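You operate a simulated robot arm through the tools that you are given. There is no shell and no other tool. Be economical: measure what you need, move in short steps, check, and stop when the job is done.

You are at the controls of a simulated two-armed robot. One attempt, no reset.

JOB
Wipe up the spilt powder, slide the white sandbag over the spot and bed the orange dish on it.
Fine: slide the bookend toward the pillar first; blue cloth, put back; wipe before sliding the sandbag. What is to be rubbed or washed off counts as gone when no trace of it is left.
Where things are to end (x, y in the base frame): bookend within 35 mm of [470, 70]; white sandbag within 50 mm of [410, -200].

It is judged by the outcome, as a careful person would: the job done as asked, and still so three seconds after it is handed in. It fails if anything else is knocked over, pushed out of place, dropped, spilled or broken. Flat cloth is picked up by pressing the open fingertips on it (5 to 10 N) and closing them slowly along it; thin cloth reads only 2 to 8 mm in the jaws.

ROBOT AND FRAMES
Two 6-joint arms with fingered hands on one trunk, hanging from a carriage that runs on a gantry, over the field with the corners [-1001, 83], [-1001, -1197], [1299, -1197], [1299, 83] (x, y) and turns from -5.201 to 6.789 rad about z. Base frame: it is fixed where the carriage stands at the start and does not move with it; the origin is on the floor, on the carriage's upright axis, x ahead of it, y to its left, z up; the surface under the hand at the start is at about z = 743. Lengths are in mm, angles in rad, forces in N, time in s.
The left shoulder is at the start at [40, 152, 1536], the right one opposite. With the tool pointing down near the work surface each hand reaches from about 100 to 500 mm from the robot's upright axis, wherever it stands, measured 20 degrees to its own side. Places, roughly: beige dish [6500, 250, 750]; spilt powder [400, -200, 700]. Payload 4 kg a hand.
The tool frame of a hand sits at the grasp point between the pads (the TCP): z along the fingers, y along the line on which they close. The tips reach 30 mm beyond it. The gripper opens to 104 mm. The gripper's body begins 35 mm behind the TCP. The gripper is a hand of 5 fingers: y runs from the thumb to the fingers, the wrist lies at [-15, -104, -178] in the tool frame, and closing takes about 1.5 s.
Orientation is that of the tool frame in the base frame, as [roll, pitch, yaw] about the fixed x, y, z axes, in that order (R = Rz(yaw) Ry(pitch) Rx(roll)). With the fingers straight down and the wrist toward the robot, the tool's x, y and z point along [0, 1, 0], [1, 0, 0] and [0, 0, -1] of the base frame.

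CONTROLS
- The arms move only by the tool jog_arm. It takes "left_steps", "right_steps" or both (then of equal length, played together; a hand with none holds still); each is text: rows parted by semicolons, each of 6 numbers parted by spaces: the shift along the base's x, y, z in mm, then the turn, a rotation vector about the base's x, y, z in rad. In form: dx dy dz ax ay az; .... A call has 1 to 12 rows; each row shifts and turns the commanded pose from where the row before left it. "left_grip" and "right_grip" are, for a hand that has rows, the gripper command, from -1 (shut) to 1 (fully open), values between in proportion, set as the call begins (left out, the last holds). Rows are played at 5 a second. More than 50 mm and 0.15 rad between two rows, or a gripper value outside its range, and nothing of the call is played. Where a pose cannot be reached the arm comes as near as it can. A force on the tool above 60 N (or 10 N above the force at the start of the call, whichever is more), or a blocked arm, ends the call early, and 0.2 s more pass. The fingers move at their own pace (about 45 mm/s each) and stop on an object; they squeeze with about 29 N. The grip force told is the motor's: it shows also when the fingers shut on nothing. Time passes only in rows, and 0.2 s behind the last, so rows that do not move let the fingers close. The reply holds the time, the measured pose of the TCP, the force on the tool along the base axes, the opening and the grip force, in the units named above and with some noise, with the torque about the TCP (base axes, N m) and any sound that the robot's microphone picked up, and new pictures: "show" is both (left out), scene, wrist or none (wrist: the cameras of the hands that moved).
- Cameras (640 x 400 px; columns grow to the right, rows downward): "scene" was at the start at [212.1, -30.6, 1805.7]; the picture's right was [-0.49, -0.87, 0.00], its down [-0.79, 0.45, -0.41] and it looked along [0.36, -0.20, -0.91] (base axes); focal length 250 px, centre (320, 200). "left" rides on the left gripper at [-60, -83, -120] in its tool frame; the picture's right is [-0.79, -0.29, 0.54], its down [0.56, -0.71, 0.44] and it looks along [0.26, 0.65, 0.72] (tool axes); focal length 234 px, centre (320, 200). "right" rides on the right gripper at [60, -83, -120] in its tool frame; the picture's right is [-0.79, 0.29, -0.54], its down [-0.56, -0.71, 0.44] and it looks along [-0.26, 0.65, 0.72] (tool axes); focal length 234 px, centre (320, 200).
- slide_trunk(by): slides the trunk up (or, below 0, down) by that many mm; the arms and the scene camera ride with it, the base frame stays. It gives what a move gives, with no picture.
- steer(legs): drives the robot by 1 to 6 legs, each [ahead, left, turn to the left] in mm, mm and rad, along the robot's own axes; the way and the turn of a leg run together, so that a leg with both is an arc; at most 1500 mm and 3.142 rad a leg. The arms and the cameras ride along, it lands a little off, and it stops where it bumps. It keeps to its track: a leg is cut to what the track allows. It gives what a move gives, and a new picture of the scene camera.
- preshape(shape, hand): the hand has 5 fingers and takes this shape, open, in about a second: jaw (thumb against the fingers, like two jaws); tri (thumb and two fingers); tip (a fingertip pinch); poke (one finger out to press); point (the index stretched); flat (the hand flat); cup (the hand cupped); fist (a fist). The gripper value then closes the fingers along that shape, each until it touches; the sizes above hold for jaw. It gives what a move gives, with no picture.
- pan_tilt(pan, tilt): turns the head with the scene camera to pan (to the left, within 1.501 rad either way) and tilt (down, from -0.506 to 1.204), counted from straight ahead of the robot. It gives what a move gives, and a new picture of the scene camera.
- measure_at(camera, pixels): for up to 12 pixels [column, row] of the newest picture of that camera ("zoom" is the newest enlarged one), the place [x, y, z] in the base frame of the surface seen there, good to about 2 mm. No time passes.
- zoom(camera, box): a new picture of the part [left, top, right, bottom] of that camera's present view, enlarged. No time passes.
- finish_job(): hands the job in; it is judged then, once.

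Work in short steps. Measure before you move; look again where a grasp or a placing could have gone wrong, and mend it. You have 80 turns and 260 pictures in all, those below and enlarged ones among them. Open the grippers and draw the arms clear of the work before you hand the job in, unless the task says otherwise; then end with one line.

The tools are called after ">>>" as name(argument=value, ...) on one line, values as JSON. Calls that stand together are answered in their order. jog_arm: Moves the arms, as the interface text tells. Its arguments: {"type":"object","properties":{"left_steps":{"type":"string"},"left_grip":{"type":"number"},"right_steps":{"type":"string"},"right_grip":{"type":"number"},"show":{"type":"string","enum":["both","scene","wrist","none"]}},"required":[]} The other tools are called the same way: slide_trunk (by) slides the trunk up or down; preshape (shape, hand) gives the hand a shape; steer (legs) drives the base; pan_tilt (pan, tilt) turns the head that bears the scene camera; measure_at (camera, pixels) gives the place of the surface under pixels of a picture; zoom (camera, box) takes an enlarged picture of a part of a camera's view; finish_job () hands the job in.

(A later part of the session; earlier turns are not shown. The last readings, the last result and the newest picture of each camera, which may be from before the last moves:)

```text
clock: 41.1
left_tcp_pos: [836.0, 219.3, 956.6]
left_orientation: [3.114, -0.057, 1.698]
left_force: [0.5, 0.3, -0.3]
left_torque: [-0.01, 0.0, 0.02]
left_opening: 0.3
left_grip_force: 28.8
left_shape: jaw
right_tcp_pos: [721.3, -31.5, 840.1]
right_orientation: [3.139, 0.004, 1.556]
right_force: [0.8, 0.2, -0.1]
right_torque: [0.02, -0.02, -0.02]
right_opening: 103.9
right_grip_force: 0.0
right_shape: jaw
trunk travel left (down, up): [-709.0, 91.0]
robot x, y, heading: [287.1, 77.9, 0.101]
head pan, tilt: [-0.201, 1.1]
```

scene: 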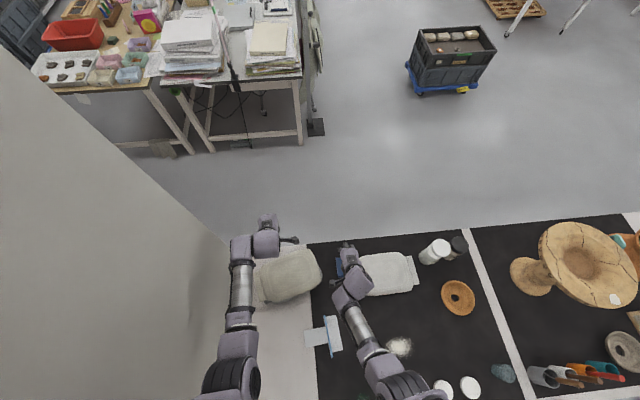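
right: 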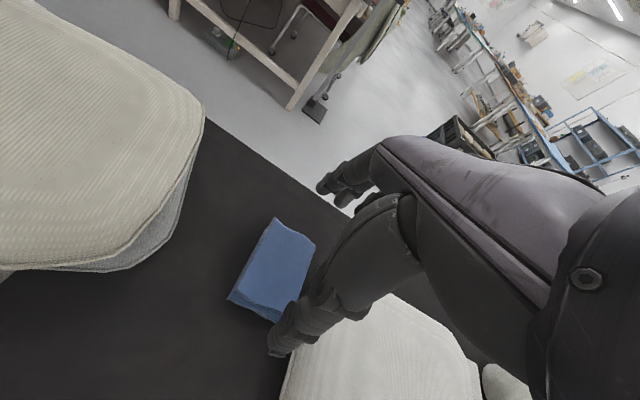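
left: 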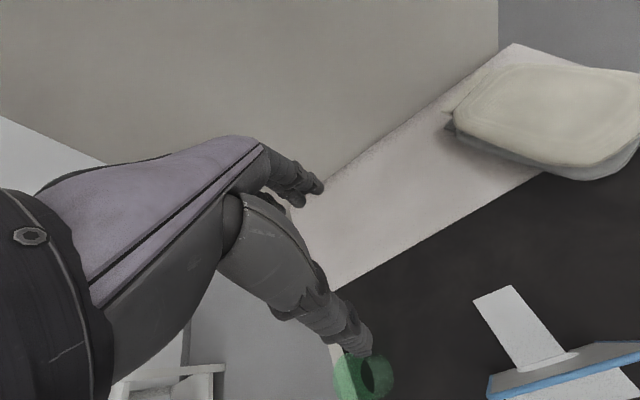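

Aligned above the cloth. Descend 59 mm, then close.

>>> jog_arm(right_steps="0 -1 -20 0 0 0; 0 0 -20 0 0 0; 0 0 -12 0 0 0; 0 0 -7 0 0 0; 0 0 0 0 0 0", show="wrist")

>>> jog_arm(right_steps="0 0 0 0 0 0; 0 0 0 0 0 0; 0 0 0 0 0 0; 0 0 0 0 0 0; 0 0 0 0 0 0; 0 0 0 0 0 0; 0 0 0 0 0 0; 0 0 0 0 0 0", right_grip=-1, show="both")

```text
clock: 42.3
left_tcp_pos: [835.3, 220.6, 956.1]
left_orientation: [3.113, -0.058, 1.697]
left_force: [-0.4, -1.4, 0.5]
left_torque: [0.04, 0.0, 0.01]
left_opening: 0.0
left_grip_force: 28.9
left_shape: jaw
right_tcp_pos: [719.9, -34.0, 779.6]
right_orientation: [3.138, 0.005, 1.555]
right_force: [0.2, -0.4, -0.4]
right_torque: [-0.03, 0.02, -0.01]
right_opening: 103.9
right_grip_force: 0.1
right_shape: jaw
trunk travel left (down, up): [-709.0, 91.0]
robot x, y, heading: [286.1, 75.9, 0.101]
head pan, tilt: [-0.201, 1.1]
```

right: 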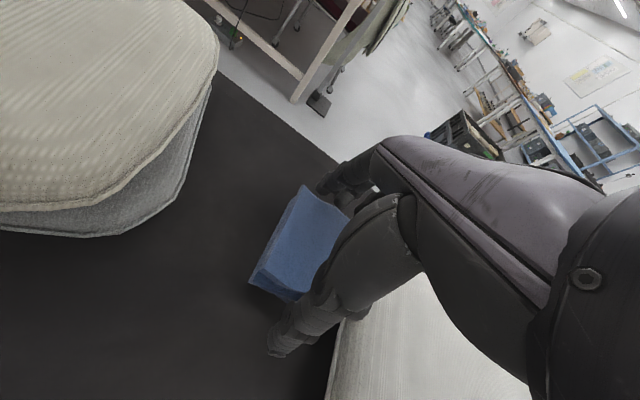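

```text
clock: 44.1
left_tcp_pos: [835.3, 219.7, 955.4]
left_orientation: [3.113, -0.06, 1.699]
left_force: [0.6, -0.5, -0.4]
left_torque: [0.02, -0.03, -0.02]
left_opening: 0.1
left_grip_force: 29.2
left_shape: jaw
right_tcp_pos: [720.5, -34.2, 779.4]
right_orientation: [3.137, 0.007, 1.553]
right_force: [-0.7, -0.3, -0.2]
right_torque: [0.03, 0.0, 0.0]
right_opening: 74.7
right_grip_force: 29.2
right_shape: jaw
trunk travel left (down, up): [-709.0, 91.0]
robot x, y, heading: [287.1, 77.7, 0.103]
head pan, tilt: [-0.201, 1.1]
```

scene: 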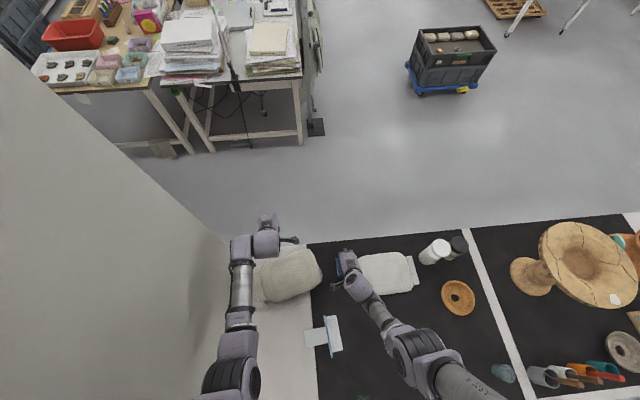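
right: 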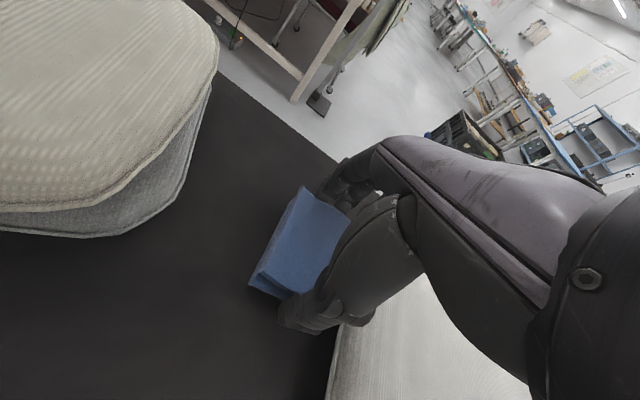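

Gripped (74.7 mm, 29 N). Lift 80 mm, move over to y≈−170, then back the robot up.

>>> jog_arm(right_steps="0 0 15 0 0 0; 0 0 30 0 0 0; 0 0 35 0 0 0; 0 -40 10 0 0 0; 0 -40 0 0 0 0; 0 -40 0 0 0 0; 0 -20 0 0 0 0; 0 0 0 0 0 0", show="wrist")

>>> steer(legs=[[-240, 25, 0]])

```text
clock: 45.9
left_tcp_pos: [835.2, 221.0, 955.7]
left_orientation: [3.114, -0.058, 1.698]
left_force: [0.8, -0.8, -0.4]
left_torque: [0.04, -0.01, -0.04]
left_opening: 0.3
left_grip_force: 28.6
left_shape: jaw
right_tcp_pos: [720.8, -173.1, 867.6]
right_orientation: [3.137, 0.007, 1.556]
right_force: [0.1, -0.1, -0.1]
right_torque: [-0.01, 0.02, 0.0]
right_opening: 74.7
right_grip_force: 29.0
right_shape: jaw
trunk travel left (down, up): [-709.0, 91.0]
robot x, y, heading: [286.9, 77.0, 0.102]
head pan, tilt: [-0.201, 1.1]
```

right: 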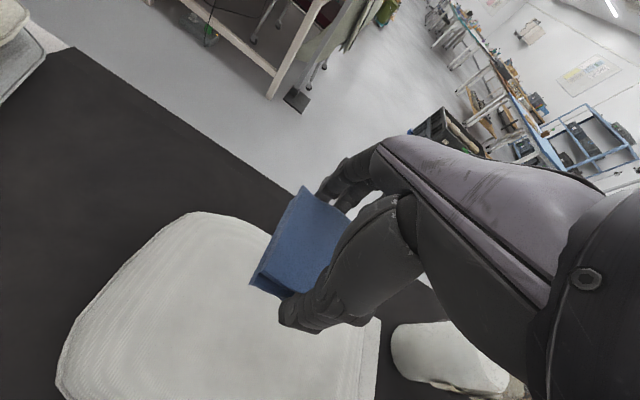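

```text
clock: 47.7
left_tcp_pos: [591.8, 219.8, 955.6]
left_orientation: [3.114, -0.057, 1.698]
left_force: [-0.4, -0.1, -0.3]
left_torque: [0.0, -0.05, -0.02]
left_opening: 0.2
left_grip_force: 29.0
left_shape: jaw
right_tcp_pos: [477.1, -172.3, 866.8]
right_orientation: [3.136, 0.006, 1.555]
right_force: [0.5, -0.7, -0.3]
right_torque: [0.0, -0.02, 0.01]
right_opening: 74.8
right_grip_force: 28.7
right_shape: jaw
trunk travel left (down, up): [-709.0, 91.0]
robot x, y, heading: [43.1, 74.5, 0.105]
head pan, tilt: [-0.201, 1.1]
```

scene: 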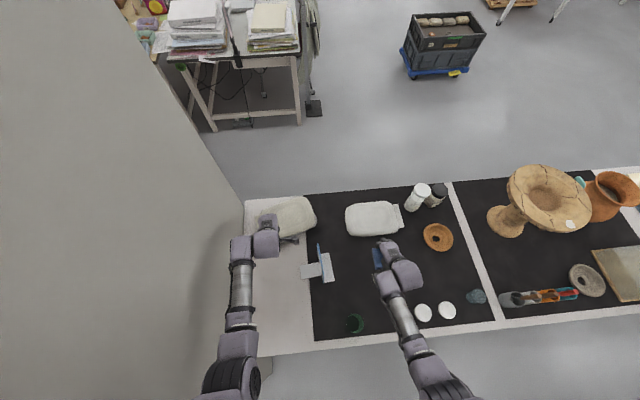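

Cloth in hand. Descend beside the powder at about [440,−265] and touch down gently.

>>> jog_arm(right_steps="-12 -30 -10 0 0 0; -12 -30 -20 0 0 0; -13 -33 -25 0 0 0; 0 0 -25 0 0 0; 0 0 -4 0 0 0; 0 0 -2 0 0 0; 0 0 -2 0 0 0; 0 0 0 0 0 0", show="both")

```text
clock: 49.5
left_tcp_pos: [591.4, 220.9, 957.3]
left_orientation: [3.112, -0.056, 1.697]
left_force: [0.1, -0.2, -0.1]
left_torque: [-0.01, -0.02, -0.03]
left_opening: 0.0
left_grip_force: 29.2
left_shape: jaw
right_tcp_pos: [439.1, -265.1, 778.9]
right_orientation: [3.138, 0.005, 1.557]
right_force: [0.8, 0.6, 0.4]
right_torque: [0.0, 0.0, 0.02]
right_opening: 74.9
right_grip_force: 29.4
right_shape: jaw
trunk travel left (down, up): [-709.0, 91.0]
robot x, y, heading: [43.6, 79.7, 0.101]
head pan, tilt: [-0.201, 1.1]
```

scene: 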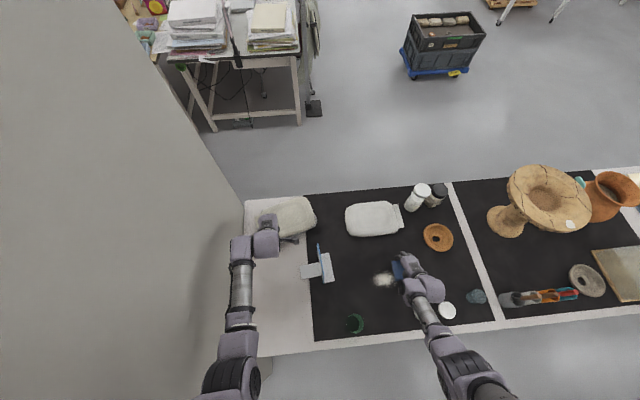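
right: 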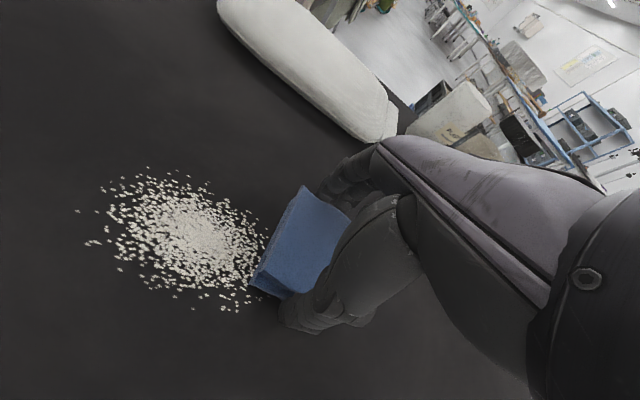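

Not yet in contact (0.4 N). I lower in 1 mm rows to find contact.

>>> jog_arm(right_steps="0 0 -1 0 0 0; 0 0 -1 0 0 0; 0 0 -1 0 0 0; 0 0 0 0 0 0", show="none")

>>> measure_at(camera="right", pixels=[[88, 212], [100, 242], [130, 180], [192, 308], [170, 180], [262, 237], [210, 185], [240, 300], [150, 290]])

```text
clock: 50.5
left_tcp_pos: [591.8, 221.2, 956.9]
left_orientation: [3.114, -0.058, 1.697]
left_force: [0.1, 0.1, -0.3]
left_torque: [-0.01, 0.01, -0.02]
left_opening: 0.2
left_grip_force: 28.5
left_shape: jaw
right_tcp_pos: [440.9, -266.5, 777.2]
right_orientation: [3.135, 0.007, 1.555]
right_force: [-8.7, 5.7, 31.5]
right_torque: [0.15, 0.44, 0.1]
right_opening: 72.7
right_grip_force: 29.0
right_shape: jaw
trunk travel left (down, up): [-709.0, 91.0]
robot x, y, heading: [43.3, 79.3, 0.101]
head pan, tilt: [-0.201, 1.1]
```

```text
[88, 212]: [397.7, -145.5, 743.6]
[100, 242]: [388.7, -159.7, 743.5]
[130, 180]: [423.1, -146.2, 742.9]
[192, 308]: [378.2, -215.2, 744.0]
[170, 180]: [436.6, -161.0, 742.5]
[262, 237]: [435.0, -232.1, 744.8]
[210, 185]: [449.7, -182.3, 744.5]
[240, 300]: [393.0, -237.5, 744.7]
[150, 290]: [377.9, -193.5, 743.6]
```

Contact is stiff: 31 N at z 777.2, so I ease up 1.7 mm and make the first pass +y along x≈440.

>>> jog_arm(right_steps="0 0 1.7 0 0 0; 0 12 0 0 0 0; 0 12 0 0 0 0; 0 12 0 0 0 0; 0 12 0 0 0 0; 0 12 0 0 0 0; 0 12 0 0 0 0; 0 12 0 0 0 0; 0 12 0 0 0 0; 0 12 0 0 0 0; 0 12 0 0 0 0; 0 12 0 0 0 0", show="wrist")

```text
clock: 53.1
left_tcp_pos: [592.2, 219.6, 956.6]
left_orientation: [3.113, -0.056, 1.7]
left_force: [-0.7, -1.0, 0.1]
left_torque: [0.0, 0.02, -0.02]
left_opening: 0.1
left_grip_force: 29.1
left_shape: jaw
right_tcp_pos: [441.3, -195.3, 778.1]
right_orientation: [3.142, 0.002, 1.561]
right_force: [-0.7, -5.9, 7.8]
right_torque: [-0.16, -0.06, -0.05]
right_opening: 73.4
right_grip_force: 28.8
right_shape: jaw
right hand out of reach, approached as far as the arm can: row 8, 9, 10, 11, 12
trunk travel left (down, up): [-709.0, 91.0]
robot x, y, heading: [44.3, 77.0, 0.101]
head pan, tilt: [-0.201, 1.1]
```

right: 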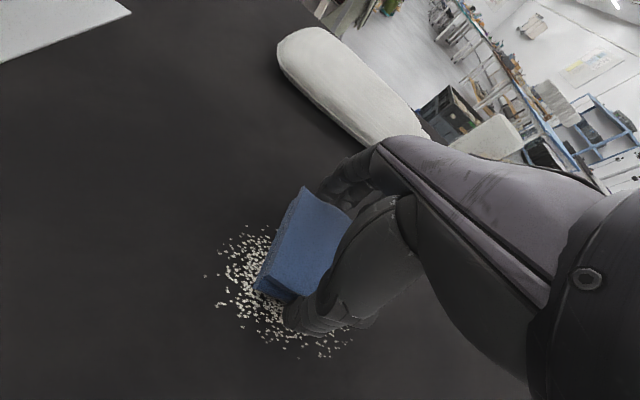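

The powder is being picked up, but this pose hits a reach limit. Lift, square the robot up and move it back and right so the spot sits in the right arm's comfort zone.

>>> jog_arm(right_steps="0 0 20 0 0 0; 0 0 30 0 0 0; 0 0 30 0 0 0", show="none")

>>> steer(legs=[[-50, -100, -0.1]])

```text
clock: 53.9
left_tcp_pos: [591.7, 220.3, 956.3]
left_orientation: [3.112, -0.059, 1.699]
left_force: [0.2, -0.9, 0.7]
left_torque: [0.0, 0.02, 0.0]
left_opening: 0.1
left_grip_force: 28.7
left_shape: jaw
right_tcp_pos: [439.6, -191.5, 856.8]
right_orientation: [3.138, 0.005, 1.557]
right_force: [0.4, 0.0, -0.3]
right_torque: [0.0, 0.01, -0.01]
right_opening: 73.6
right_grip_force: 29.1
right_shape: jaw
right hand out of reach, approached as far as the arm can: row 1
trunk travel left (down, up): [-709.0, 91.0]
robot x, y, heading: [41.2, 75.9, 0.099]
head pan, tilt: [-0.201, 1.1]
```

```text
clock: 55.1
left_tcp_pos: [559.9, 66.6, 956.6]
left_orientation: [3.113, -0.058, 1.6]
left_force: [-1.2, 0.4, 0.1]
left_torque: [-0.02, -0.01, -0.02]
left_opening: 0.0
left_grip_force: 29.1
left_shape: jaw
right_tcp_pos: [366.3, -330.7, 856.9]
right_orientation: [3.138, 0.007, 1.458]
right_force: [-0.5, 0.2, 0.1]
right_torque: [-0.03, 0.0, -0.02]
right_opening: 73.5
right_grip_force: 29.1
right_shape: jaw
trunk travel left (down, up): [-709.0, 91.0]
robot x, y, heading: [-2.2, -24.3, 0.005]
head pan, tilt: [-0.201, 1.1]
```

scene: 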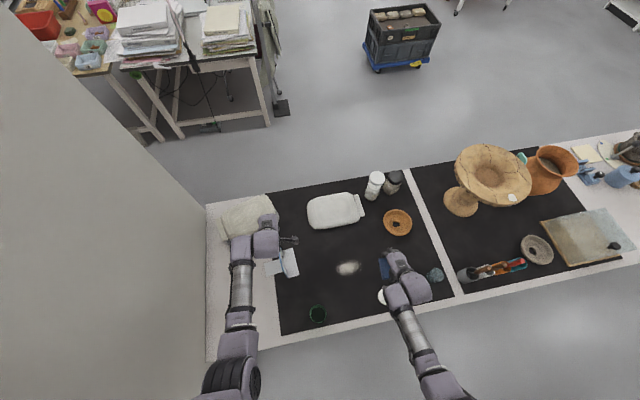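

Check the powder now, then move right hand to [445,−255] and touch down.

>>> zoom(camera="scene", box=[240, 200, 420, 320])

>>> jog_arm(right_steps="25 15 0 0 0 0.05; 25 20 -10 0 0 0.05; 25 20 -20 0 0 0; 0 20 -25 0 0 0; 0 0 -20 0 0 0; 0 0 -3 0 0 0; 0 0 0 0 0 0", show="wrist")

```text
3.33 times, centred on (330, 260) of scene
```

zoom: 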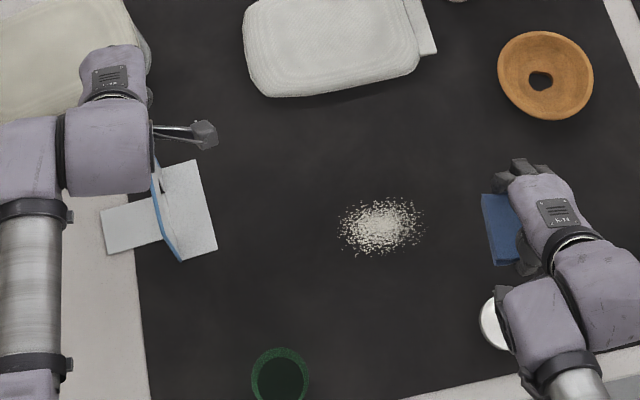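

```text
clock: 56.7
left_tcp_pos: [558.4, 66.8, 956.3]
left_orientation: [3.114, -0.056, 1.599]
left_force: [0.0, 0.5, -0.2]
left_torque: [0.02, 0.01, -0.02]
left_opening: 0.0
left_grip_force: 28.8
left_shape: jaw
right_tcp_pos: [439.8, -256.5, 800.5]
right_orientation: [3.139, 0.005, 1.555]
right_force: [0.4, 0.5, -0.4]
right_torque: [0.01, 0.01, -0.04]
right_opening: 73.8
right_grip_force: 29.4
right_shape: jaw
right hand out of reach, approached as far as the arm can: row 5
trunk travel left (down, up): [-709.0, 91.0]
robot x, y, heading: [0.1, -23.3, -0.0]
head pan, tilt: [-0.201, 1.1]
```

right: 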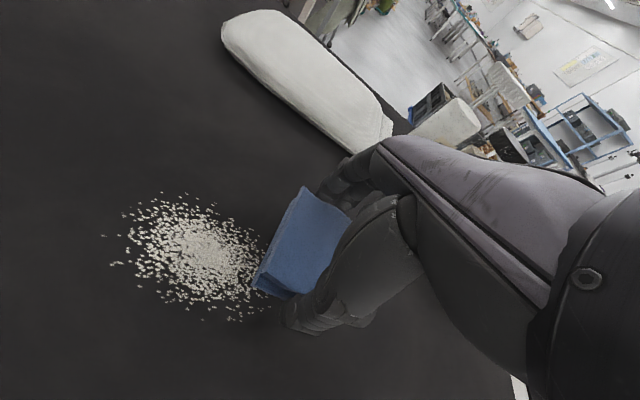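

The limit seems to be maximum extension: the shoulder is too high. I raise both hands (left also away from the bookend), then lower the trunk 150 mm.

>>> jog_arm(left_steps="0 0 40 0 0 0; 0 0 40 0 0 0; 5 20 40 0 0 0; 10 20 40 0 0 0; 10 20 10 0 0 0; 10 20 0 0 0 0; 0 0 0 0 0 0", right_steps="0 0 40 0 0 0; 0 0 40 0 0 0; 0 0 40 0 0 0; 0 0 40 0 0 0; 0 0 0 0 0 0; 0 0 0 0 0 0; 0 0 0 0 0 0", show="scene")

```text
clock: 58.3
left_tcp_pos: [656.7, 68.5, 1054.8]
left_orientation: [3.109, -0.078, 1.608]
left_force: [0.1, -0.4, -0.5]
left_torque: [-0.01, -0.01, 0.02]
left_opening: 0.0
left_grip_force: 29.3
left_shape: jaw
left hand out of reach, approached as far as the arm can: row 1, 2, 3, 4, 5, 6
right_tcp_pos: [439.9, -252.4, 961.6]
right_orientation: [3.139, 0.005, 1.556]
right_force: [0.1, -0.5, -0.8]
right_torque: [0.03, 0.02, -0.02]
right_opening: 73.7
right_grip_force: 29.1
right_shape: jaw
trunk travel left (down, up): [-709.0, 91.0]
robot x, y, heading: [-2.7, -22.5, -0.007]
head pan, tilt: [-0.201, 1.1]
```

scene: 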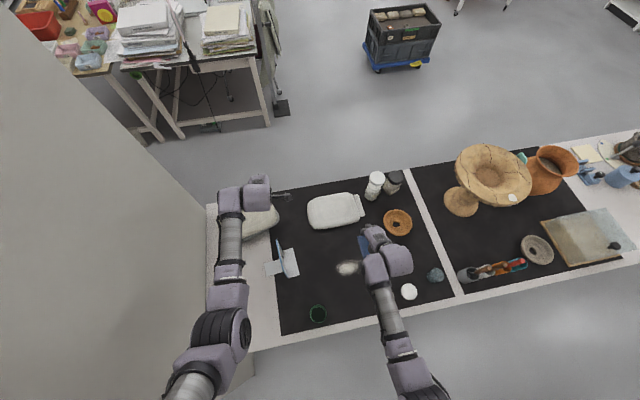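

Lower the trunk 120 mm (left tips end at ~905, right block at ~806: clear).

>>> slide_trunk(by=-120)

>>> jog_arm(right_steps="0 0 -20 0 0 0; 0 0 -20 0 0 0; 0 0 -15 0 0 0; 0 0 -5 0 0 0; 0 0 -2 0 0 0; 0 0 0 0 0 0", show="none")

```text
clock: 59.8
left_tcp_pos: [656.2, 67.3, 934.6]
left_orientation: [3.111, -0.077, 1.608]
left_force: [-0.6, 0.2, 0.5]
left_torque: [0.02, 0.03, -0.06]
left_opening: 0.0
left_grip_force: 29.6
left_shape: jaw
right_tcp_pos: [439.2, -252.8, 842.2]
right_orientation: [3.138, 0.005, 1.557]
right_force: [0.1, -0.4, -0.8]
right_torque: [-0.01, 0.02, -0.01]
right_opening: 73.7
right_grip_force: 28.7
right_shape: jaw
trunk travel left (down, up): [-589.0, 211.0]
robot x, y, heading: [-2.0, -23.6, 0.002]
head pan, tilt: [-0.201, 1.1]
```

```text
clock: 61.2
left_tcp_pos: [656.0, 67.6, 933.9]
left_orientation: [3.11, -0.078, 1.609]
left_force: [-0.8, -0.3, -0.4]
left_torque: [0.0, 0.01, 0.0]
left_opening: 0.0
left_grip_force: 29.4
left_shape: jaw
right_tcp_pos: [438.6, -254.7, 779.4]
right_orientation: [3.139, 0.007, 1.557]
right_force: [0.0, 0.1, 0.8]
right_torque: [-0.01, 0.02, 0.01]
right_opening: 73.8
right_grip_force: 29.0
right_shape: jaw
trunk travel left (down, up): [-589.0, 211.0]
robot x, y, heading: [-2.1, -21.1, 0.005]
head pan, tilt: [-0.201, 1.1]
```

Reach is fine now. Press ~1.5 mm more and sweep +y along x≈439.

>>> jog_arm(right_steps="0 0 -1 0 0 0; 0 0 -0.6 0 0 0; 0 13 0 0 0 0; 0 13 0 0 0 0; 0 13 0 0 0 0; 0 13 0 0 0 0; 0 13 0 0 0 0; 0 13 0 0 0 0; 0 13 0 0 0 0; 0 13 0 0 0 0; 0 13 0 0 0 0; 0 13 0 0 0 0", show="wrist")

>>> zoom(camera="scene", box=[280, 220, 420, 310])

```text
clock: 63.7
left_tcp_pos: [656.8, 68.7, 934.2]
left_orientation: [3.111, -0.078, 1.609]
left_force: [-0.1, -0.1, -0.6]
left_torque: [0.0, -0.03, 0.02]
left_opening: 0.0
left_grip_force: 29.3
left_shape: jaw
right_tcp_pos: [441.0, -200.6, 773.9]
right_orientation: [3.121, 0.115, 1.559]
right_force: [-1.7, 8.9, 29.4]
right_torque: [0.38, 1.18, -0.31]
right_opening: 71.7
right_grip_force: 29.2
right_shape: jaw
trunk travel left (down, up): [-589.0, 211.0]
robot x, y, heading: [-7.7, -18.9, -0.002]
head pan, tilt: [-0.201, 1.1]
stopped in row 12 (right hand): the force on the tool passed its limit at 65 N (the readings are from after the stop); the commanded pose is now the measured one
```

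right: 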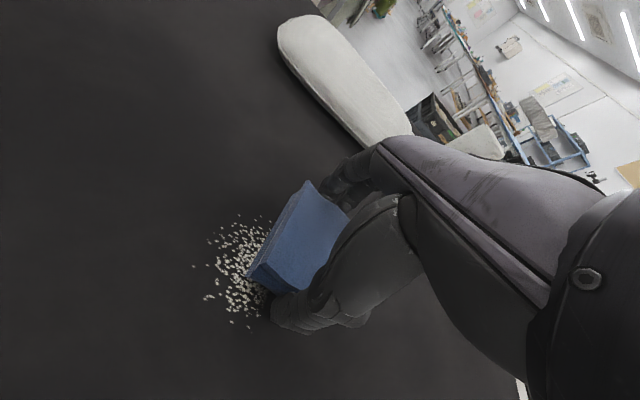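

```text
4.44 times, centred on (350, 265) of scene
```

zoom: 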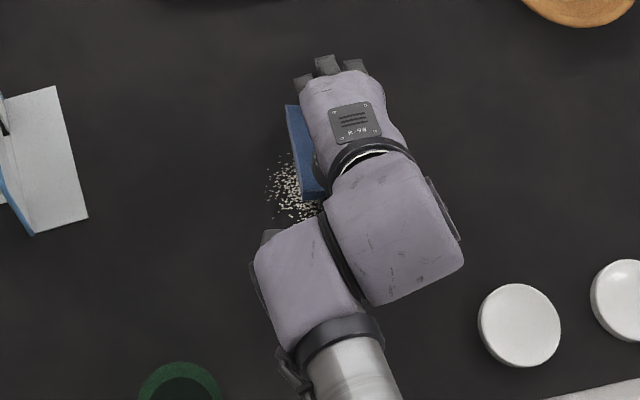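

The block tipped and jammed (tilt 0.115). I lift 12 mm, level the hand, and will then wipe by sliding the carriage instead.

>>> jog_arm(right_steps="0 0 6 0 0 0; 0 0 8 0.06 0.01 0; 0 0 4 0.055 0.01 0; 0 0 0 0 0 0", show="wrist")

```text
clock: 64.7
left_tcp_pos: [655.9, 66.8, 935.0]
left_orientation: [3.11, -0.076, 1.608]
left_force: [0.0, 0.6, 0.3]
left_torque: [0.01, 0.01, 0.0]
left_opening: 0.0
left_grip_force: 28.8
left_shape: jaw
right_tcp_pos: [436.9, -198.4, 790.6]
right_orientation: [-3.13, -0.002, 1.56]
right_force: [-0.1, -0.1, -0.7]
right_torque: [0.0, 0.06, -0.02]
right_opening: 73.1
right_grip_force: 28.9
right_shape: jaw
trunk travel left (down, up): [-589.0, 211.0]
robot x, y, heading: [-4.4, -19.6, 0.001]
head pan, tilt: [-0.201, 1.1]
```

right: 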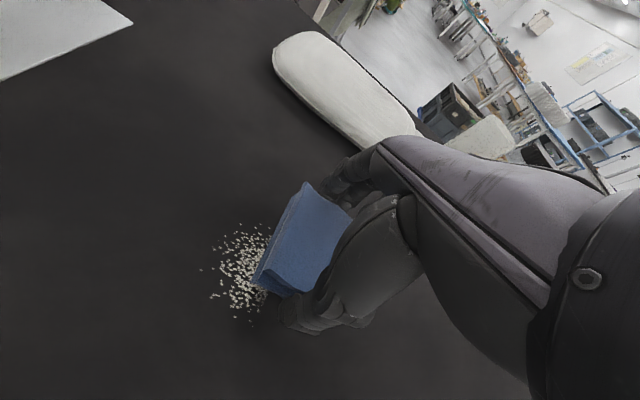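

Test free motion +y at this height to see whether reach is the limit.

>>> jog_arm(right_steps="0 20 0 0 0 0; 0 20 0 0 0 0; 0 20 0 0 0 0; 0 20 0 0 0 0; 0 0 0 0 0 0", show="wrist")

>>> zoom(camera="scene", box=[280, 220, 420, 310])

```text
clock: 65.8
left_tcp_pos: [657.1, 67.5, 933.9]
left_orientation: [3.108, -0.078, 1.61]
left_force: [-0.7, -1.1, 0.7]
left_torque: [0.02, 0.01, -0.01]
left_opening: 0.1
left_grip_force: 28.7
left_shape: jaw
right_tcp_pos: [431.5, -207.9, 776.8]
right_orientation: [-3.128, 0.147, 1.571]
right_force: [-1.1, 3.5, 7.3]
right_torque: [0.16, -0.25, 0.14]
right_opening: 73.0
right_grip_force: 29.1
right_shape: jaw
trunk travel left (down, up): [-589.0, 211.0]
robot x, y, heading: [-1.4, -20.3, 0.001]
head pan, tilt: [-0.201, 1.1]
stopped in row 5 (right hand): the arm was blocked; the commanded pose is now the measured one
```

right: 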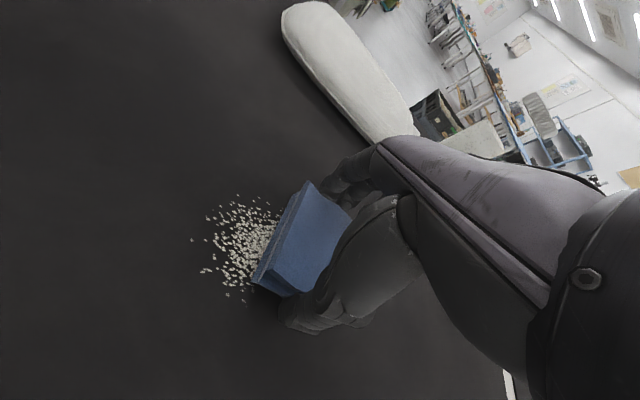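

```text
4.44 times, centred on (350, 265) of scene
```

zoom: 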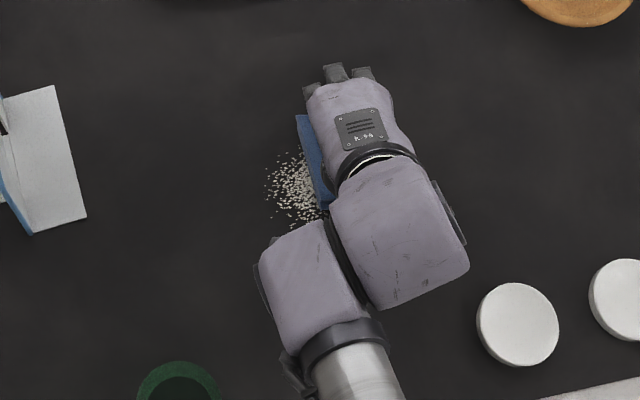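

The arm, not the cloth, is being blocked. I look at the right arm itself for what it touches.

>>> pan_tilt(pan=-0.6, tilt=1.2)

```text
clock: 66.6
left_tcp_pos: [657.2, 67.9, 934.8]
left_orientation: [3.11, -0.081, 1.608]
left_force: [-0.2, 0.7, -0.6]
left_torque: [0.01, 0.01, 0.01]
left_opening: 0.1
left_grip_force: 29.1
left_shape: jaw
right_tcp_pos: [431.9, -208.0, 774.6]
right_orientation: [-3.129, 0.145, 1.571]
right_force: [-1.1, 2.8, 9.8]
right_torque: [0.18, -0.43, 0.08]
right_opening: 72.8
right_grip_force: 29.3
right_shape: jaw
trunk travel left (down, up): [-589.0, 211.0]
robot x, y, heading: [-2.9, -22.9, 0.002]
head pan, tilt: [-0.6, 1.201]
```

scene: 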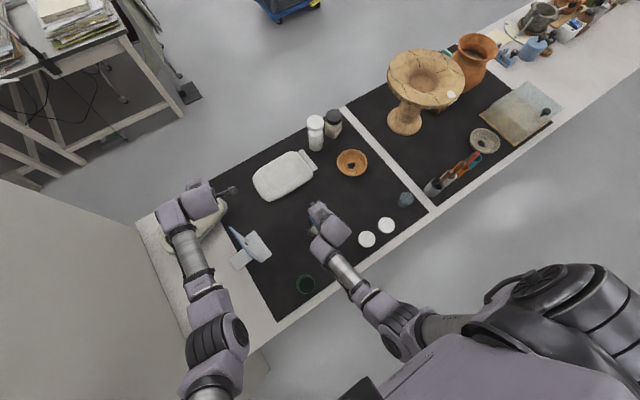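

>>> measure_at(camera="scene", pixels=[[398, 335], [430, 325], [370, 300], [340, 270], [330, 235], [520, 320], [440, 370], [215, 345], [190, 270]])

```text
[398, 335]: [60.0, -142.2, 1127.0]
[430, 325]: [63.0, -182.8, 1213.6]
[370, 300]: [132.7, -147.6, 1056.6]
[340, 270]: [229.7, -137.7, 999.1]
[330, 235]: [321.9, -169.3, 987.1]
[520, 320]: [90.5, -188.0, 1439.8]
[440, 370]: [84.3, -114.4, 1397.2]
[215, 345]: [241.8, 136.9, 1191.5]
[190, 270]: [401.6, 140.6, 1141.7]
```

The right elbow hugs the torso when the arm is folded. I lift and level, then drive back 80 and left 80 so the arm works more extended and outboard.

>>> jog_arm(right_steps="0 0 10 0.05 0 0; 0 -5 15 0.05 0 0; 0 -5 20 0.047 0 0; 0 0 20 0 0 0; 0 0 0 0 0 0", show="none")

>>> steer(legs=[[-80, 80, 0]])

```text
clock: 67.8
left_tcp_pos: [656.8, 68.0, 934.2]
left_orientation: [3.111, -0.077, 1.607]
left_force: [0.0, -0.5, -0.5]
left_torque: [0.01, -0.01, -0.03]
left_opening: 0.2
left_grip_force: 29.2
left_shape: jaw
right_tcp_pos: [431.6, -217.0, 839.3]
right_orientation: [-3.125, -0.005, 1.57]
right_force: [0.5, -0.2, -0.1]
right_torque: [0.0, -0.01, -0.05]
right_opening: 73.2
right_grip_force: 29.2
right_shape: jaw
trunk travel left (down, up): [-589.0, 211.0]
robot x, y, heading: [-4.7, -21.4, -0.002]
head pan, tilt: [-0.6, 1.201]
```

```text
clock: 69.0
left_tcp_pos: [575.7, 149.9, 934.1]
left_orientation: [3.111, -0.079, 1.609]
left_force: [-0.7, 0.4, 1.0]
left_torque: [-0.03, -0.01, 0.01]
left_opening: 0.0
left_grip_force: 29.2
left_shape: jaw
right_tcp_pos: [350.6, -136.3, 838.9]
right_orientation: [-3.126, -0.005, 1.57]
right_force: [-0.3, -0.3, -0.2]
right_torque: [-0.03, -0.03, 0.02]
right_opening: 72.9
right_grip_force: 29.1
right_shape: jaw
trunk travel left (down, up): [-589.0, 211.0]
robot x, y, heading: [-82.6, 61.4, 0.003]
head pan, tilt: [-0.6, 1.201]
```

scene: 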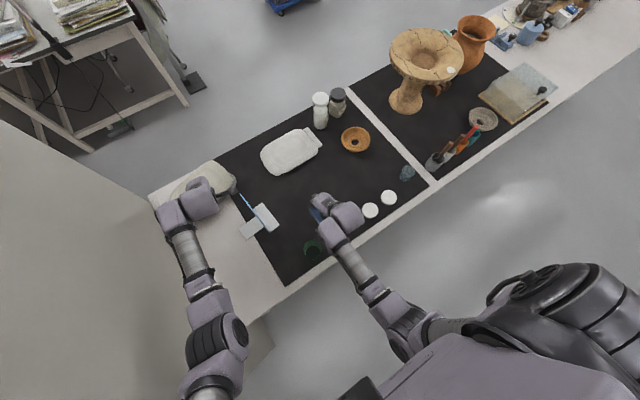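

Move to [441,−262], level, and lower toward contact.

>>> jog_arm(right_steps="20 -25 0 0 -0.015 0; 20 -25 0 0 0 0; 20 -25 0 0 0 0; 20 -25 -14 0 0 0; 10 -26 -20 0 0 0; 0 0 -20 0 0 0; 0 0 -5 0 0 0; 0 0 0 0 0 0", show="none")

>>> jog_arm(right_steps="0 0 -0.6 0 0 0; 0 0 -0.5 0 0 0; 0 0 0 0 0 0", show="none")

```text
clock: 70.8
left_tcp_pos: [575.6, 147.4, 933.4]
left_orientation: [3.111, -0.077, 1.608]
left_force: [0.6, 0.2, 0.3]
left_torque: [-0.02, -0.02, 0.0]
left_opening: 0.0
left_grip_force: 29.0
left_shape: jaw
right_tcp_pos: [442.8, -260.2, 781.7]
right_orientation: [3.14, -0.003, 1.571]
right_force: [0.3, 0.2, -0.6]
right_torque: [0.01, 0.03, -0.02]
right_opening: 73.2
right_grip_force: 28.7
right_shape: jaw
trunk travel left (down, up): [-589.0, 211.0]
robot x, y, heading: [-80.8, 58.0, 0.0]
head pan, tilt: [-0.6, 1.201]
```

```text
clock: 71.7
left_tcp_pos: [575.7, 147.4, 934.4]
left_orientation: [3.111, -0.078, 1.607]
left_force: [0.6, -0.2, 0.1]
left_torque: [-0.02, 0.0, 0.01]
left_opening: 0.3
left_grip_force: 29.1
left_shape: jaw
right_tcp_pos: [441.7, -261.3, 779.8]
right_orientation: [3.141, -0.006, 1.569]
right_force: [0.3, -0.6, -0.4]
right_torque: [0.04, -0.03, 0.03]
right_opening: 73.0
right_grip_force: 29.5
right_shape: jaw
trunk travel left (down, up): [-589.0, 211.0]
robot x, y, heading: [-82.6, 58.9, 0.003]
head pan, tilt: [-0.6, 1.201]
```

>>> jog_arm(right_steps="0 0 -0.7 0 0 0; 0 0 -0.7 0 0 0; 0 0 -0.6 0 0 0; 0 0 0 0 0 0", show="wrist")

```text
clock: 72.7
left_tcp_pos: [575.6, 149.5, 934.2]
left_orientation: [3.109, -0.076, 1.609]
left_force: [0.2, -0.3, 0.5]
left_torque: [0.0, 0.02, 0.02]
left_opening: 0.1
left_grip_force: 29.2
left_shape: jaw
right_tcp_pos: [440.7, -262.4, 777.4]
right_orientation: [-3.14, -0.006, 1.572]
right_force: [-1.4, -0.2, -0.3]
right_torque: [-0.01, 0.01, 0.01]
right_opening: 73.1
right_grip_force: 29.2
right_shape: jaw
trunk travel left (down, up): [-589.0, 211.0]
robot x, y, heading: [-84.3, 61.2, 0.007]
head pan, tilt: [-0.6, 1.201]
```

right: 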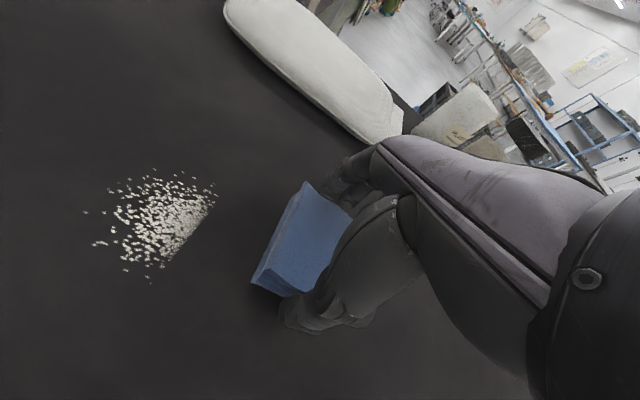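

The swept part is already clean; half the pile remains. Lower further to light contact, then sweep +y.

>>> jog_arm(right_steps="0 0 -0.7 0 0 0; 0 0 -0.7 0 0 0; 0 0 -0.7 0 0 0; 0 0 0 0 0 0", show="none")

>>> measure_at(camera="right", pixels=[[85, 212], [95, 245], [160, 280], [212, 190], [180, 172], [165, 260]])

```text
clock: 73.7
left_tcp_pos: [574.9, 147.8, 934.5]
left_orientation: [3.11, -0.074, 1.608]
left_force: [-0.1, -0.5, -0.1]
left_torque: [-0.04, -0.01, 0.01]
left_opening: 0.1
left_grip_force: 29.7
left_shape: jaw
right_tcp_pos: [441.4, -262.4, 776.7]
right_orientation: [3.139, -0.004, 1.571]
right_force: [-2.3, 1.0, 2.7]
right_torque: [-0.05, -0.12, 0.02]
right_opening: 72.9
right_grip_force: 29.1
right_shape: jaw
trunk travel left (down, up): [-589.0, 211.0]
robot x, y, heading: [-81.1, 60.4, 0.001]
head pan, tilt: [-0.6, 1.201]
```

```text
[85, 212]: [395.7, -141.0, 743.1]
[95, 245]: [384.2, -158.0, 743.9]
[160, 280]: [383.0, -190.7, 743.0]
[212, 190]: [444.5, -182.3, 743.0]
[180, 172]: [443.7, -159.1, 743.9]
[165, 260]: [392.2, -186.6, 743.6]
```

Contact 2.7 N; remaining powder x 383–447, y −191…−141. Sweep +y at x≈415 (cloth spans 378–452).

>>> jog_arm(right_steps="-13 0 -0.4 0 0 0; -13 0 0 0 0 0; 0 15 0 0 0 0; 0 15 0 0 0 0; 0 15 0 0 0 0; 0 15 0 0 0 0; 0 15 0 0 0 0; 0 15 0 0 0 0; 0 15 0 0 0 0; 0 15 0 0 0 0; 0 15 0 0 0 0; 0 15 0 0 0 0", show="both")

```text
clock: 76.2
left_tcp_pos: [576.2, 148.7, 934.2]
left_orientation: [3.11, -0.075, 1.609]
left_force: [0.5, 0.4, 1.2]
left_torque: [0.01, 0.01, -0.02]
left_opening: 0.1
left_grip_force: 29.4
left_shape: jaw
right_tcp_pos: [415.5, -111.9, 774.7]
right_orientation: [3.139, -0.006, 1.572]
right_force: [-0.4, -1.3, 2.4]
right_torque: [-0.11, -0.09, -0.03]
right_opening: 73.4
right_grip_force: 29.1
right_shape: jaw
trunk travel left (down, up): [-589.0, 211.0]
robot x, y, heading: [-85.7, 54.9, 0.002]
head pan, tilt: [-0.6, 1.201]
```

scene: 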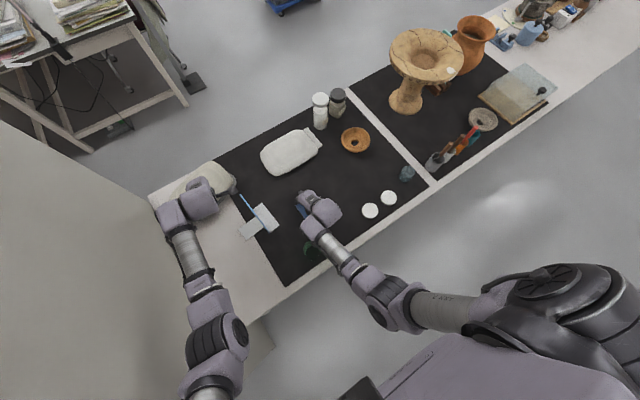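
right: 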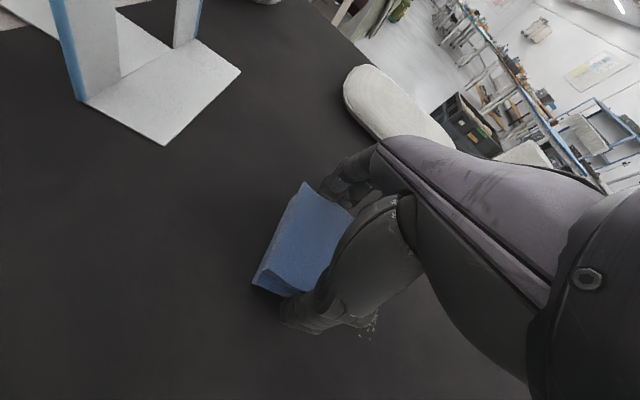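

A few specks remain at (365,328) of the wrist view. I locate them and sweep back.

>>> measure_at(camera="right", pixels=[[365, 325], [372, 316], [372, 338]])

>>> zoom(camera="scene", box=[270, 180, 380, 260])

```text
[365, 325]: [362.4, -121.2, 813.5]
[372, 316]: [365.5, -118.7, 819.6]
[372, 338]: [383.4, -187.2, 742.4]
```

```text
5.00 times, centred on (325, 220) of scene
```

zoom: 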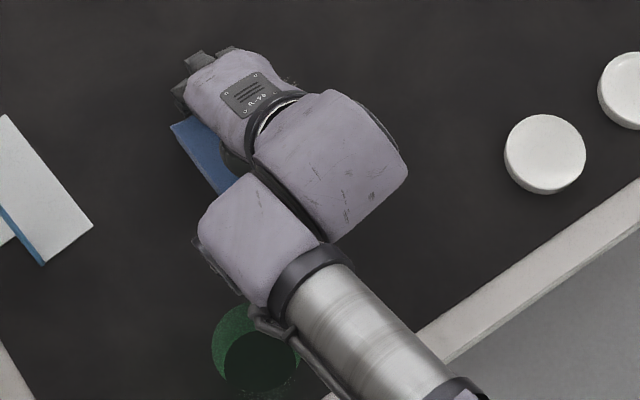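

Specks sit near x≈380, y≈−190. Sweep back −y along x≈385.

>>> jog_arm(right_steps="-15 0 -0.3 0 0 0; -15 0 0 0 0 0; 0 -15 0 0 0 0; 0 -15 0 0 0 0; 0 -15 0 0 0 0; 0 -15 0 0 0 0; 0 -15 0 0 0 0; 0 -15 0 0 0 0; 0 -15 0 0 0 0; 0 -15 0 0 0 0; 0 -15 0 0 0 0; 0 -15 0 0 0 0", show="wrist")

>>> zoom(camera="right", box=[20, 120, 340, 340])

```text
clock: 78.8
left_tcp_pos: [575.5, 149.6, 934.7]
left_orientation: [3.112, -0.078, 1.607]
left_force: [0.7, 0.4, 0.5]
left_torque: [0.0, -0.06, -0.03]
left_opening: 0.0
left_grip_force: 29.0
left_shape: jaw
right_tcp_pos: [383.6, -263.6, 776.0]
right_orientation: [3.139, -0.005, 1.571]
right_force: [0.0, 1.4, 3.1]
right_torque: [-0.06, -0.17, 0.06]
right_opening: 73.3
right_grip_force: 29.6
right_shape: jaw
trunk travel left (down, up): [-589.0, 211.0]
robot x, y, heading: [-78.4, 60.5, 0.008]
head pan, tilt: [-0.6, 1.201]
```

right: 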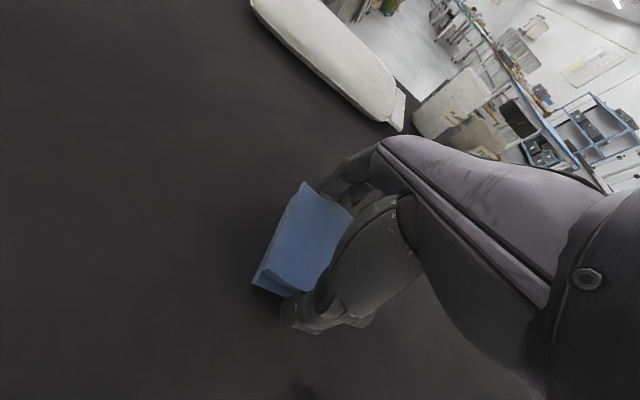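

```text
1.82 times, centred on (180, 230) of right
```

zoom: 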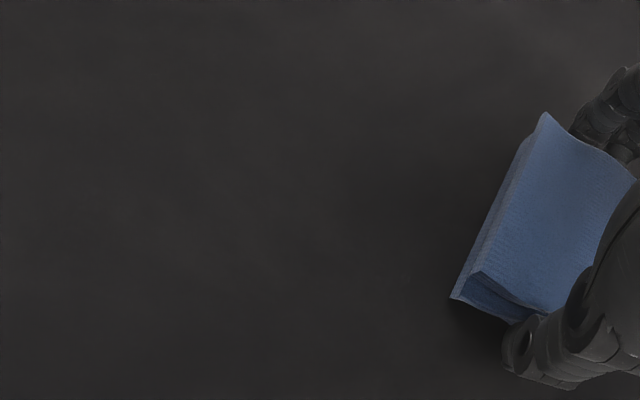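

Looks clean; I make one more confirming pass at x≈435 to be sure of no trace.

>>> jog_arm(right_steps="17 0 0 0 0 0; 17 0 0 0 0 0; 17 5 0 0 0 0; 0 17 0 0 0 0; 0 17 0 0 0 0; 0 17 0 0 0 0; 0 17 0 0 0 0; 0 17 0 0 0 0; 0 17 0 0 0 0; 0 17 0 0 0 0; 0 17 0 0 0 0; 0 0 0 0 0 0", show="none")

>>> jog_arm(right_steps="-15 0 0 0 0 0; -15 -17 0 0 0 0; 0 -17 0 0 0 0; 0 -17 0 0 0 0; 0 -17 0 0 0 0; 0 -17 0 0 0 0; 0 -17 0 0 0 0; 0 -17 0 0 0 0; 0 0 15 0 0 0; 0 0 30 0 0 0; 0 0 35 0 0 0; 0 -40 0 0 0 0", show="both")

>>> zoom(camera="scene", box=[240, 160, 400, 280])

>>> zoom(camera="right", box=[0, 100, 350, 400])

```text
clock: 81.5
left_tcp_pos: [577.3, 147.8, 934.2]
left_orientation: [3.111, -0.077, 1.609]
left_force: [0.5, -0.3, 0.0]
left_torque: [-0.02, -0.01, 0.0]
left_opening: 0.0
left_grip_force: 29.0
left_shape: jaw
right_tcp_pos: [436.4, -123.2, 775.1]
right_orientation: [3.14, -0.004, 1.571]
right_force: [-0.1, -2.6, 4.9]
right_torque: [-0.14, -0.2, -0.11]
right_opening: 73.3
right_grip_force: 29.5
right_shape: jaw
trunk travel left (down, up): [-589.0, 211.0]
robot x, y, heading: [-79.7, 61.6, 0.002]
head pan, tilt: [-0.6, 1.201]
```

```text
clock: 84.0
left_tcp_pos: [576.5, 146.4, 935.2]
left_orientation: [3.11, -0.076, 1.61]
left_force: [0.2, 0.3, 0.8]
left_torque: [-0.04, -0.02, 0.0]
left_opening: 0.3
left_grip_force: 29.3
left_shape: jaw
right_tcp_pos: [406.1, -284.7, 855.8]
right_orientation: [3.141, -0.004, 1.571]
right_force: [-0.2, -0.6, -0.3]
right_torque: [0.01, 0.0, -0.01]
right_opening: 73.7
right_grip_force: 28.8
right_shape: jaw
trunk travel left (down, up): [-589.0, 211.0]
robot x, y, heading: [-81.6, 55.9, 0.004]
head pan, tilt: [-0.6, 1.201]
```

scene: 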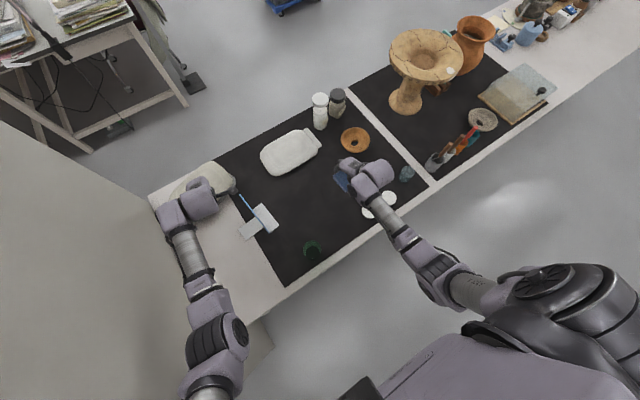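
right: 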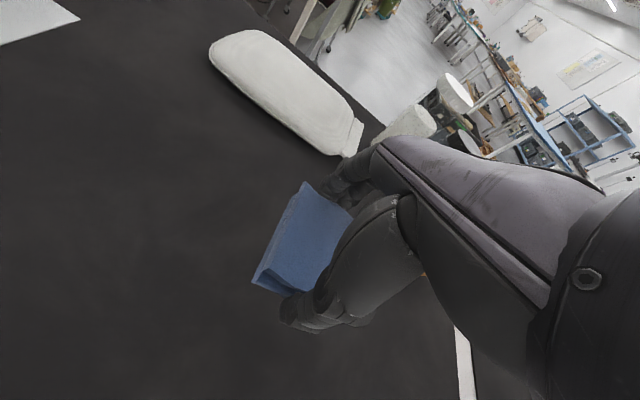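

```text
3.33 times, centred on (320, 220) of scene
```

zoom: 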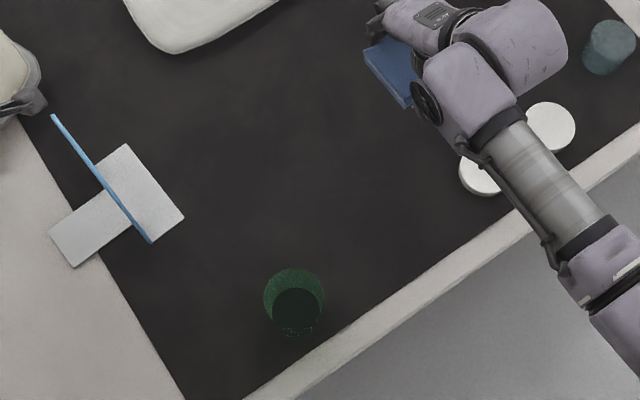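

```text
1.33 times, centred on (175, 250) of right
```

zoom: 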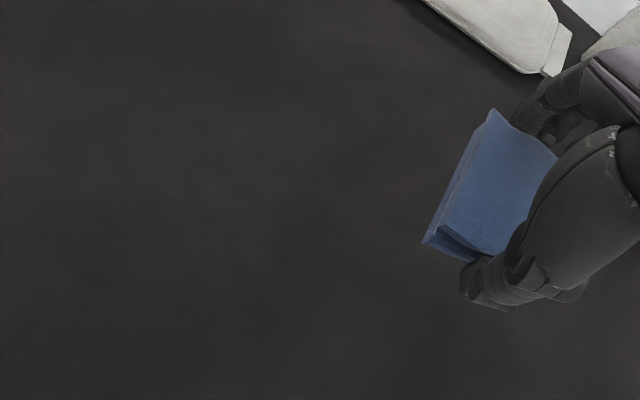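

The mat is clean. Now put the cloth back: trunk up 120 and return to the stance from which I had picked it up.

>>> slide_trunk(by=120)

>>> steer(legs=[[368, 20, 0], [0, 0, 0.1]])

```text
clock: 85.5
left_tcp_pos: [575.3, 149.9, 1055.0]
left_orientation: [3.11, -0.08, 1.609]
left_force: [-0.2, 0.4, 0.2]
left_torque: [0.0, -0.02, -0.02]
left_opening: 0.0
left_grip_force: 28.5
left_shape: jaw
right_tcp_pos: [407.9, -280.9, 974.1]
right_orientation: [-3.142, -0.004, 1.571]
right_force: [0.7, -0.1, -0.5]
right_torque: [-0.01, 0.03, -0.03]
right_opening: 73.7
right_grip_force: 29.0
right_shape: jaw
trunk travel left (down, up): [-709.0, 91.0]
robot x, y, heading: [-81.5, 55.5, -0.002]
head pan, tilt: [-0.6, 1.201]
```

```text
clock: 88.5
left_tcp_pos: [937.1, 235.3, 1054.6]
left_orientation: [3.11, -0.075, 1.709]
left_force: [0.0, 0.0, -0.8]
left_torque: [-0.01, -0.02, 0.02]
left_opening: 0.0
left_grip_force: 29.0
left_shape: jaw
right_tcp_pos: [811.7, -209.6, 974.9]
right_orientation: [-3.141, -0.008, 1.672]
right_force: [-0.1, -1.1, -1.0]
right_torque: [-0.01, 0.01, 0.0]
right_opening: 73.6
right_grip_force: 28.7
right_shape: jaw
trunk travel left (down, up): [-709.0, 91.0]
robot x, y, heading: [290.5, 80.1, 0.102]
head pan, tilt: [-0.6, 1.201]
```

scene: 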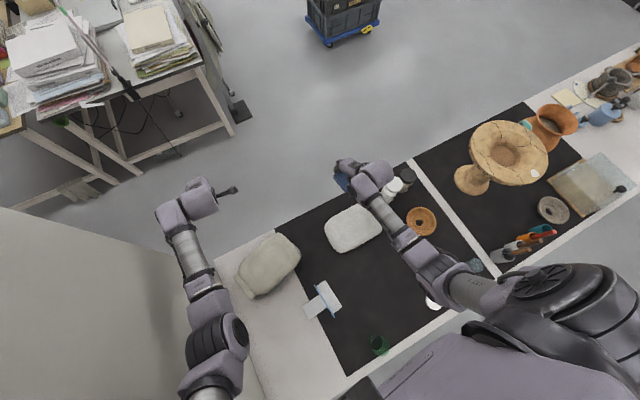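

Carry the cloth back above its place: to [720,−34,860], yaw −0.117.

>>> jog_arm(right_steps="-13 22 -10 0 0 -0.04; -13 22 -10 0 0 -0.04; -13 22 -10 0 0 -0.037; -13 22 -15 0 0 0; -13 22 -15 0 0 0; -13 22 -15 0 0 0; -13 22 -20 0 0 0; 0 22 -20 0 0 0; 0 0 0 0 0 0", show="wrist")

```text
clock: 90.5
left_tcp_pos: [936.8, 235.4, 1055.1]
left_orientation: [3.109, -0.077, 1.71]
left_force: [0.2, -0.4, 0.3]
left_torque: [-0.01, 0.04, 0.03]
left_opening: 0.0
left_grip_force: 29.0
left_shape: jaw
right_tcp_pos: [719.7, -38.4, 857.2]
right_orientation: [3.141, -0.003, 1.553]
right_force: [0.2, -0.3, -0.5]
right_torque: [0.01, 0.0, 0.02]
right_opening: 73.5
right_grip_force: 29.0
right_shape: jaw
trunk travel left (down, up): [-709.0, 91.0]
robot x, y, heading: [293.5, 80.7, 0.097]
head pan, tilt: [-0.6, 1.201]
```

right: 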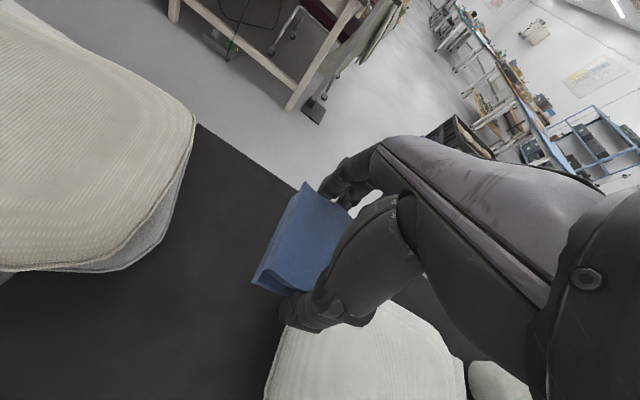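

Lower to z≈777 with small final steps.

>>> jog_arm(right_steps="0 4 -25 0 0 0; 0 0 -25 0 0 0; 0 0 -20 0 0 0; 0 0 -5 0 0 0; 0 0 -3 0 0 0; 0 0 -1 0 0 0; 0 0 0 0 0 0", show="none")

```text
clock: 92.0
left_tcp_pos: [935.7, 235.5, 1055.3]
left_orientation: [3.11, -0.076, 1.71]
left_force: [0.6, 0.1, 0.9]
left_torque: [0.02, 0.0, -0.03]
left_opening: 0.0
left_grip_force: 29.0
left_shape: jaw
right_tcp_pos: [722.0, -29.3, 779.3]
right_orientation: [3.141, -0.005, 1.555]
right_force: [-0.9, -0.8, 0.0]
right_torque: [0.02, -0.03, -0.01]
right_opening: 73.9
right_grip_force: 29.0
right_shape: jaw
trunk travel left (down, up): [-709.0, 91.0]
robot x, y, heading: [292.5, 80.5, 0.099]
head pan, tilt: [-0.6, 1.201]
```

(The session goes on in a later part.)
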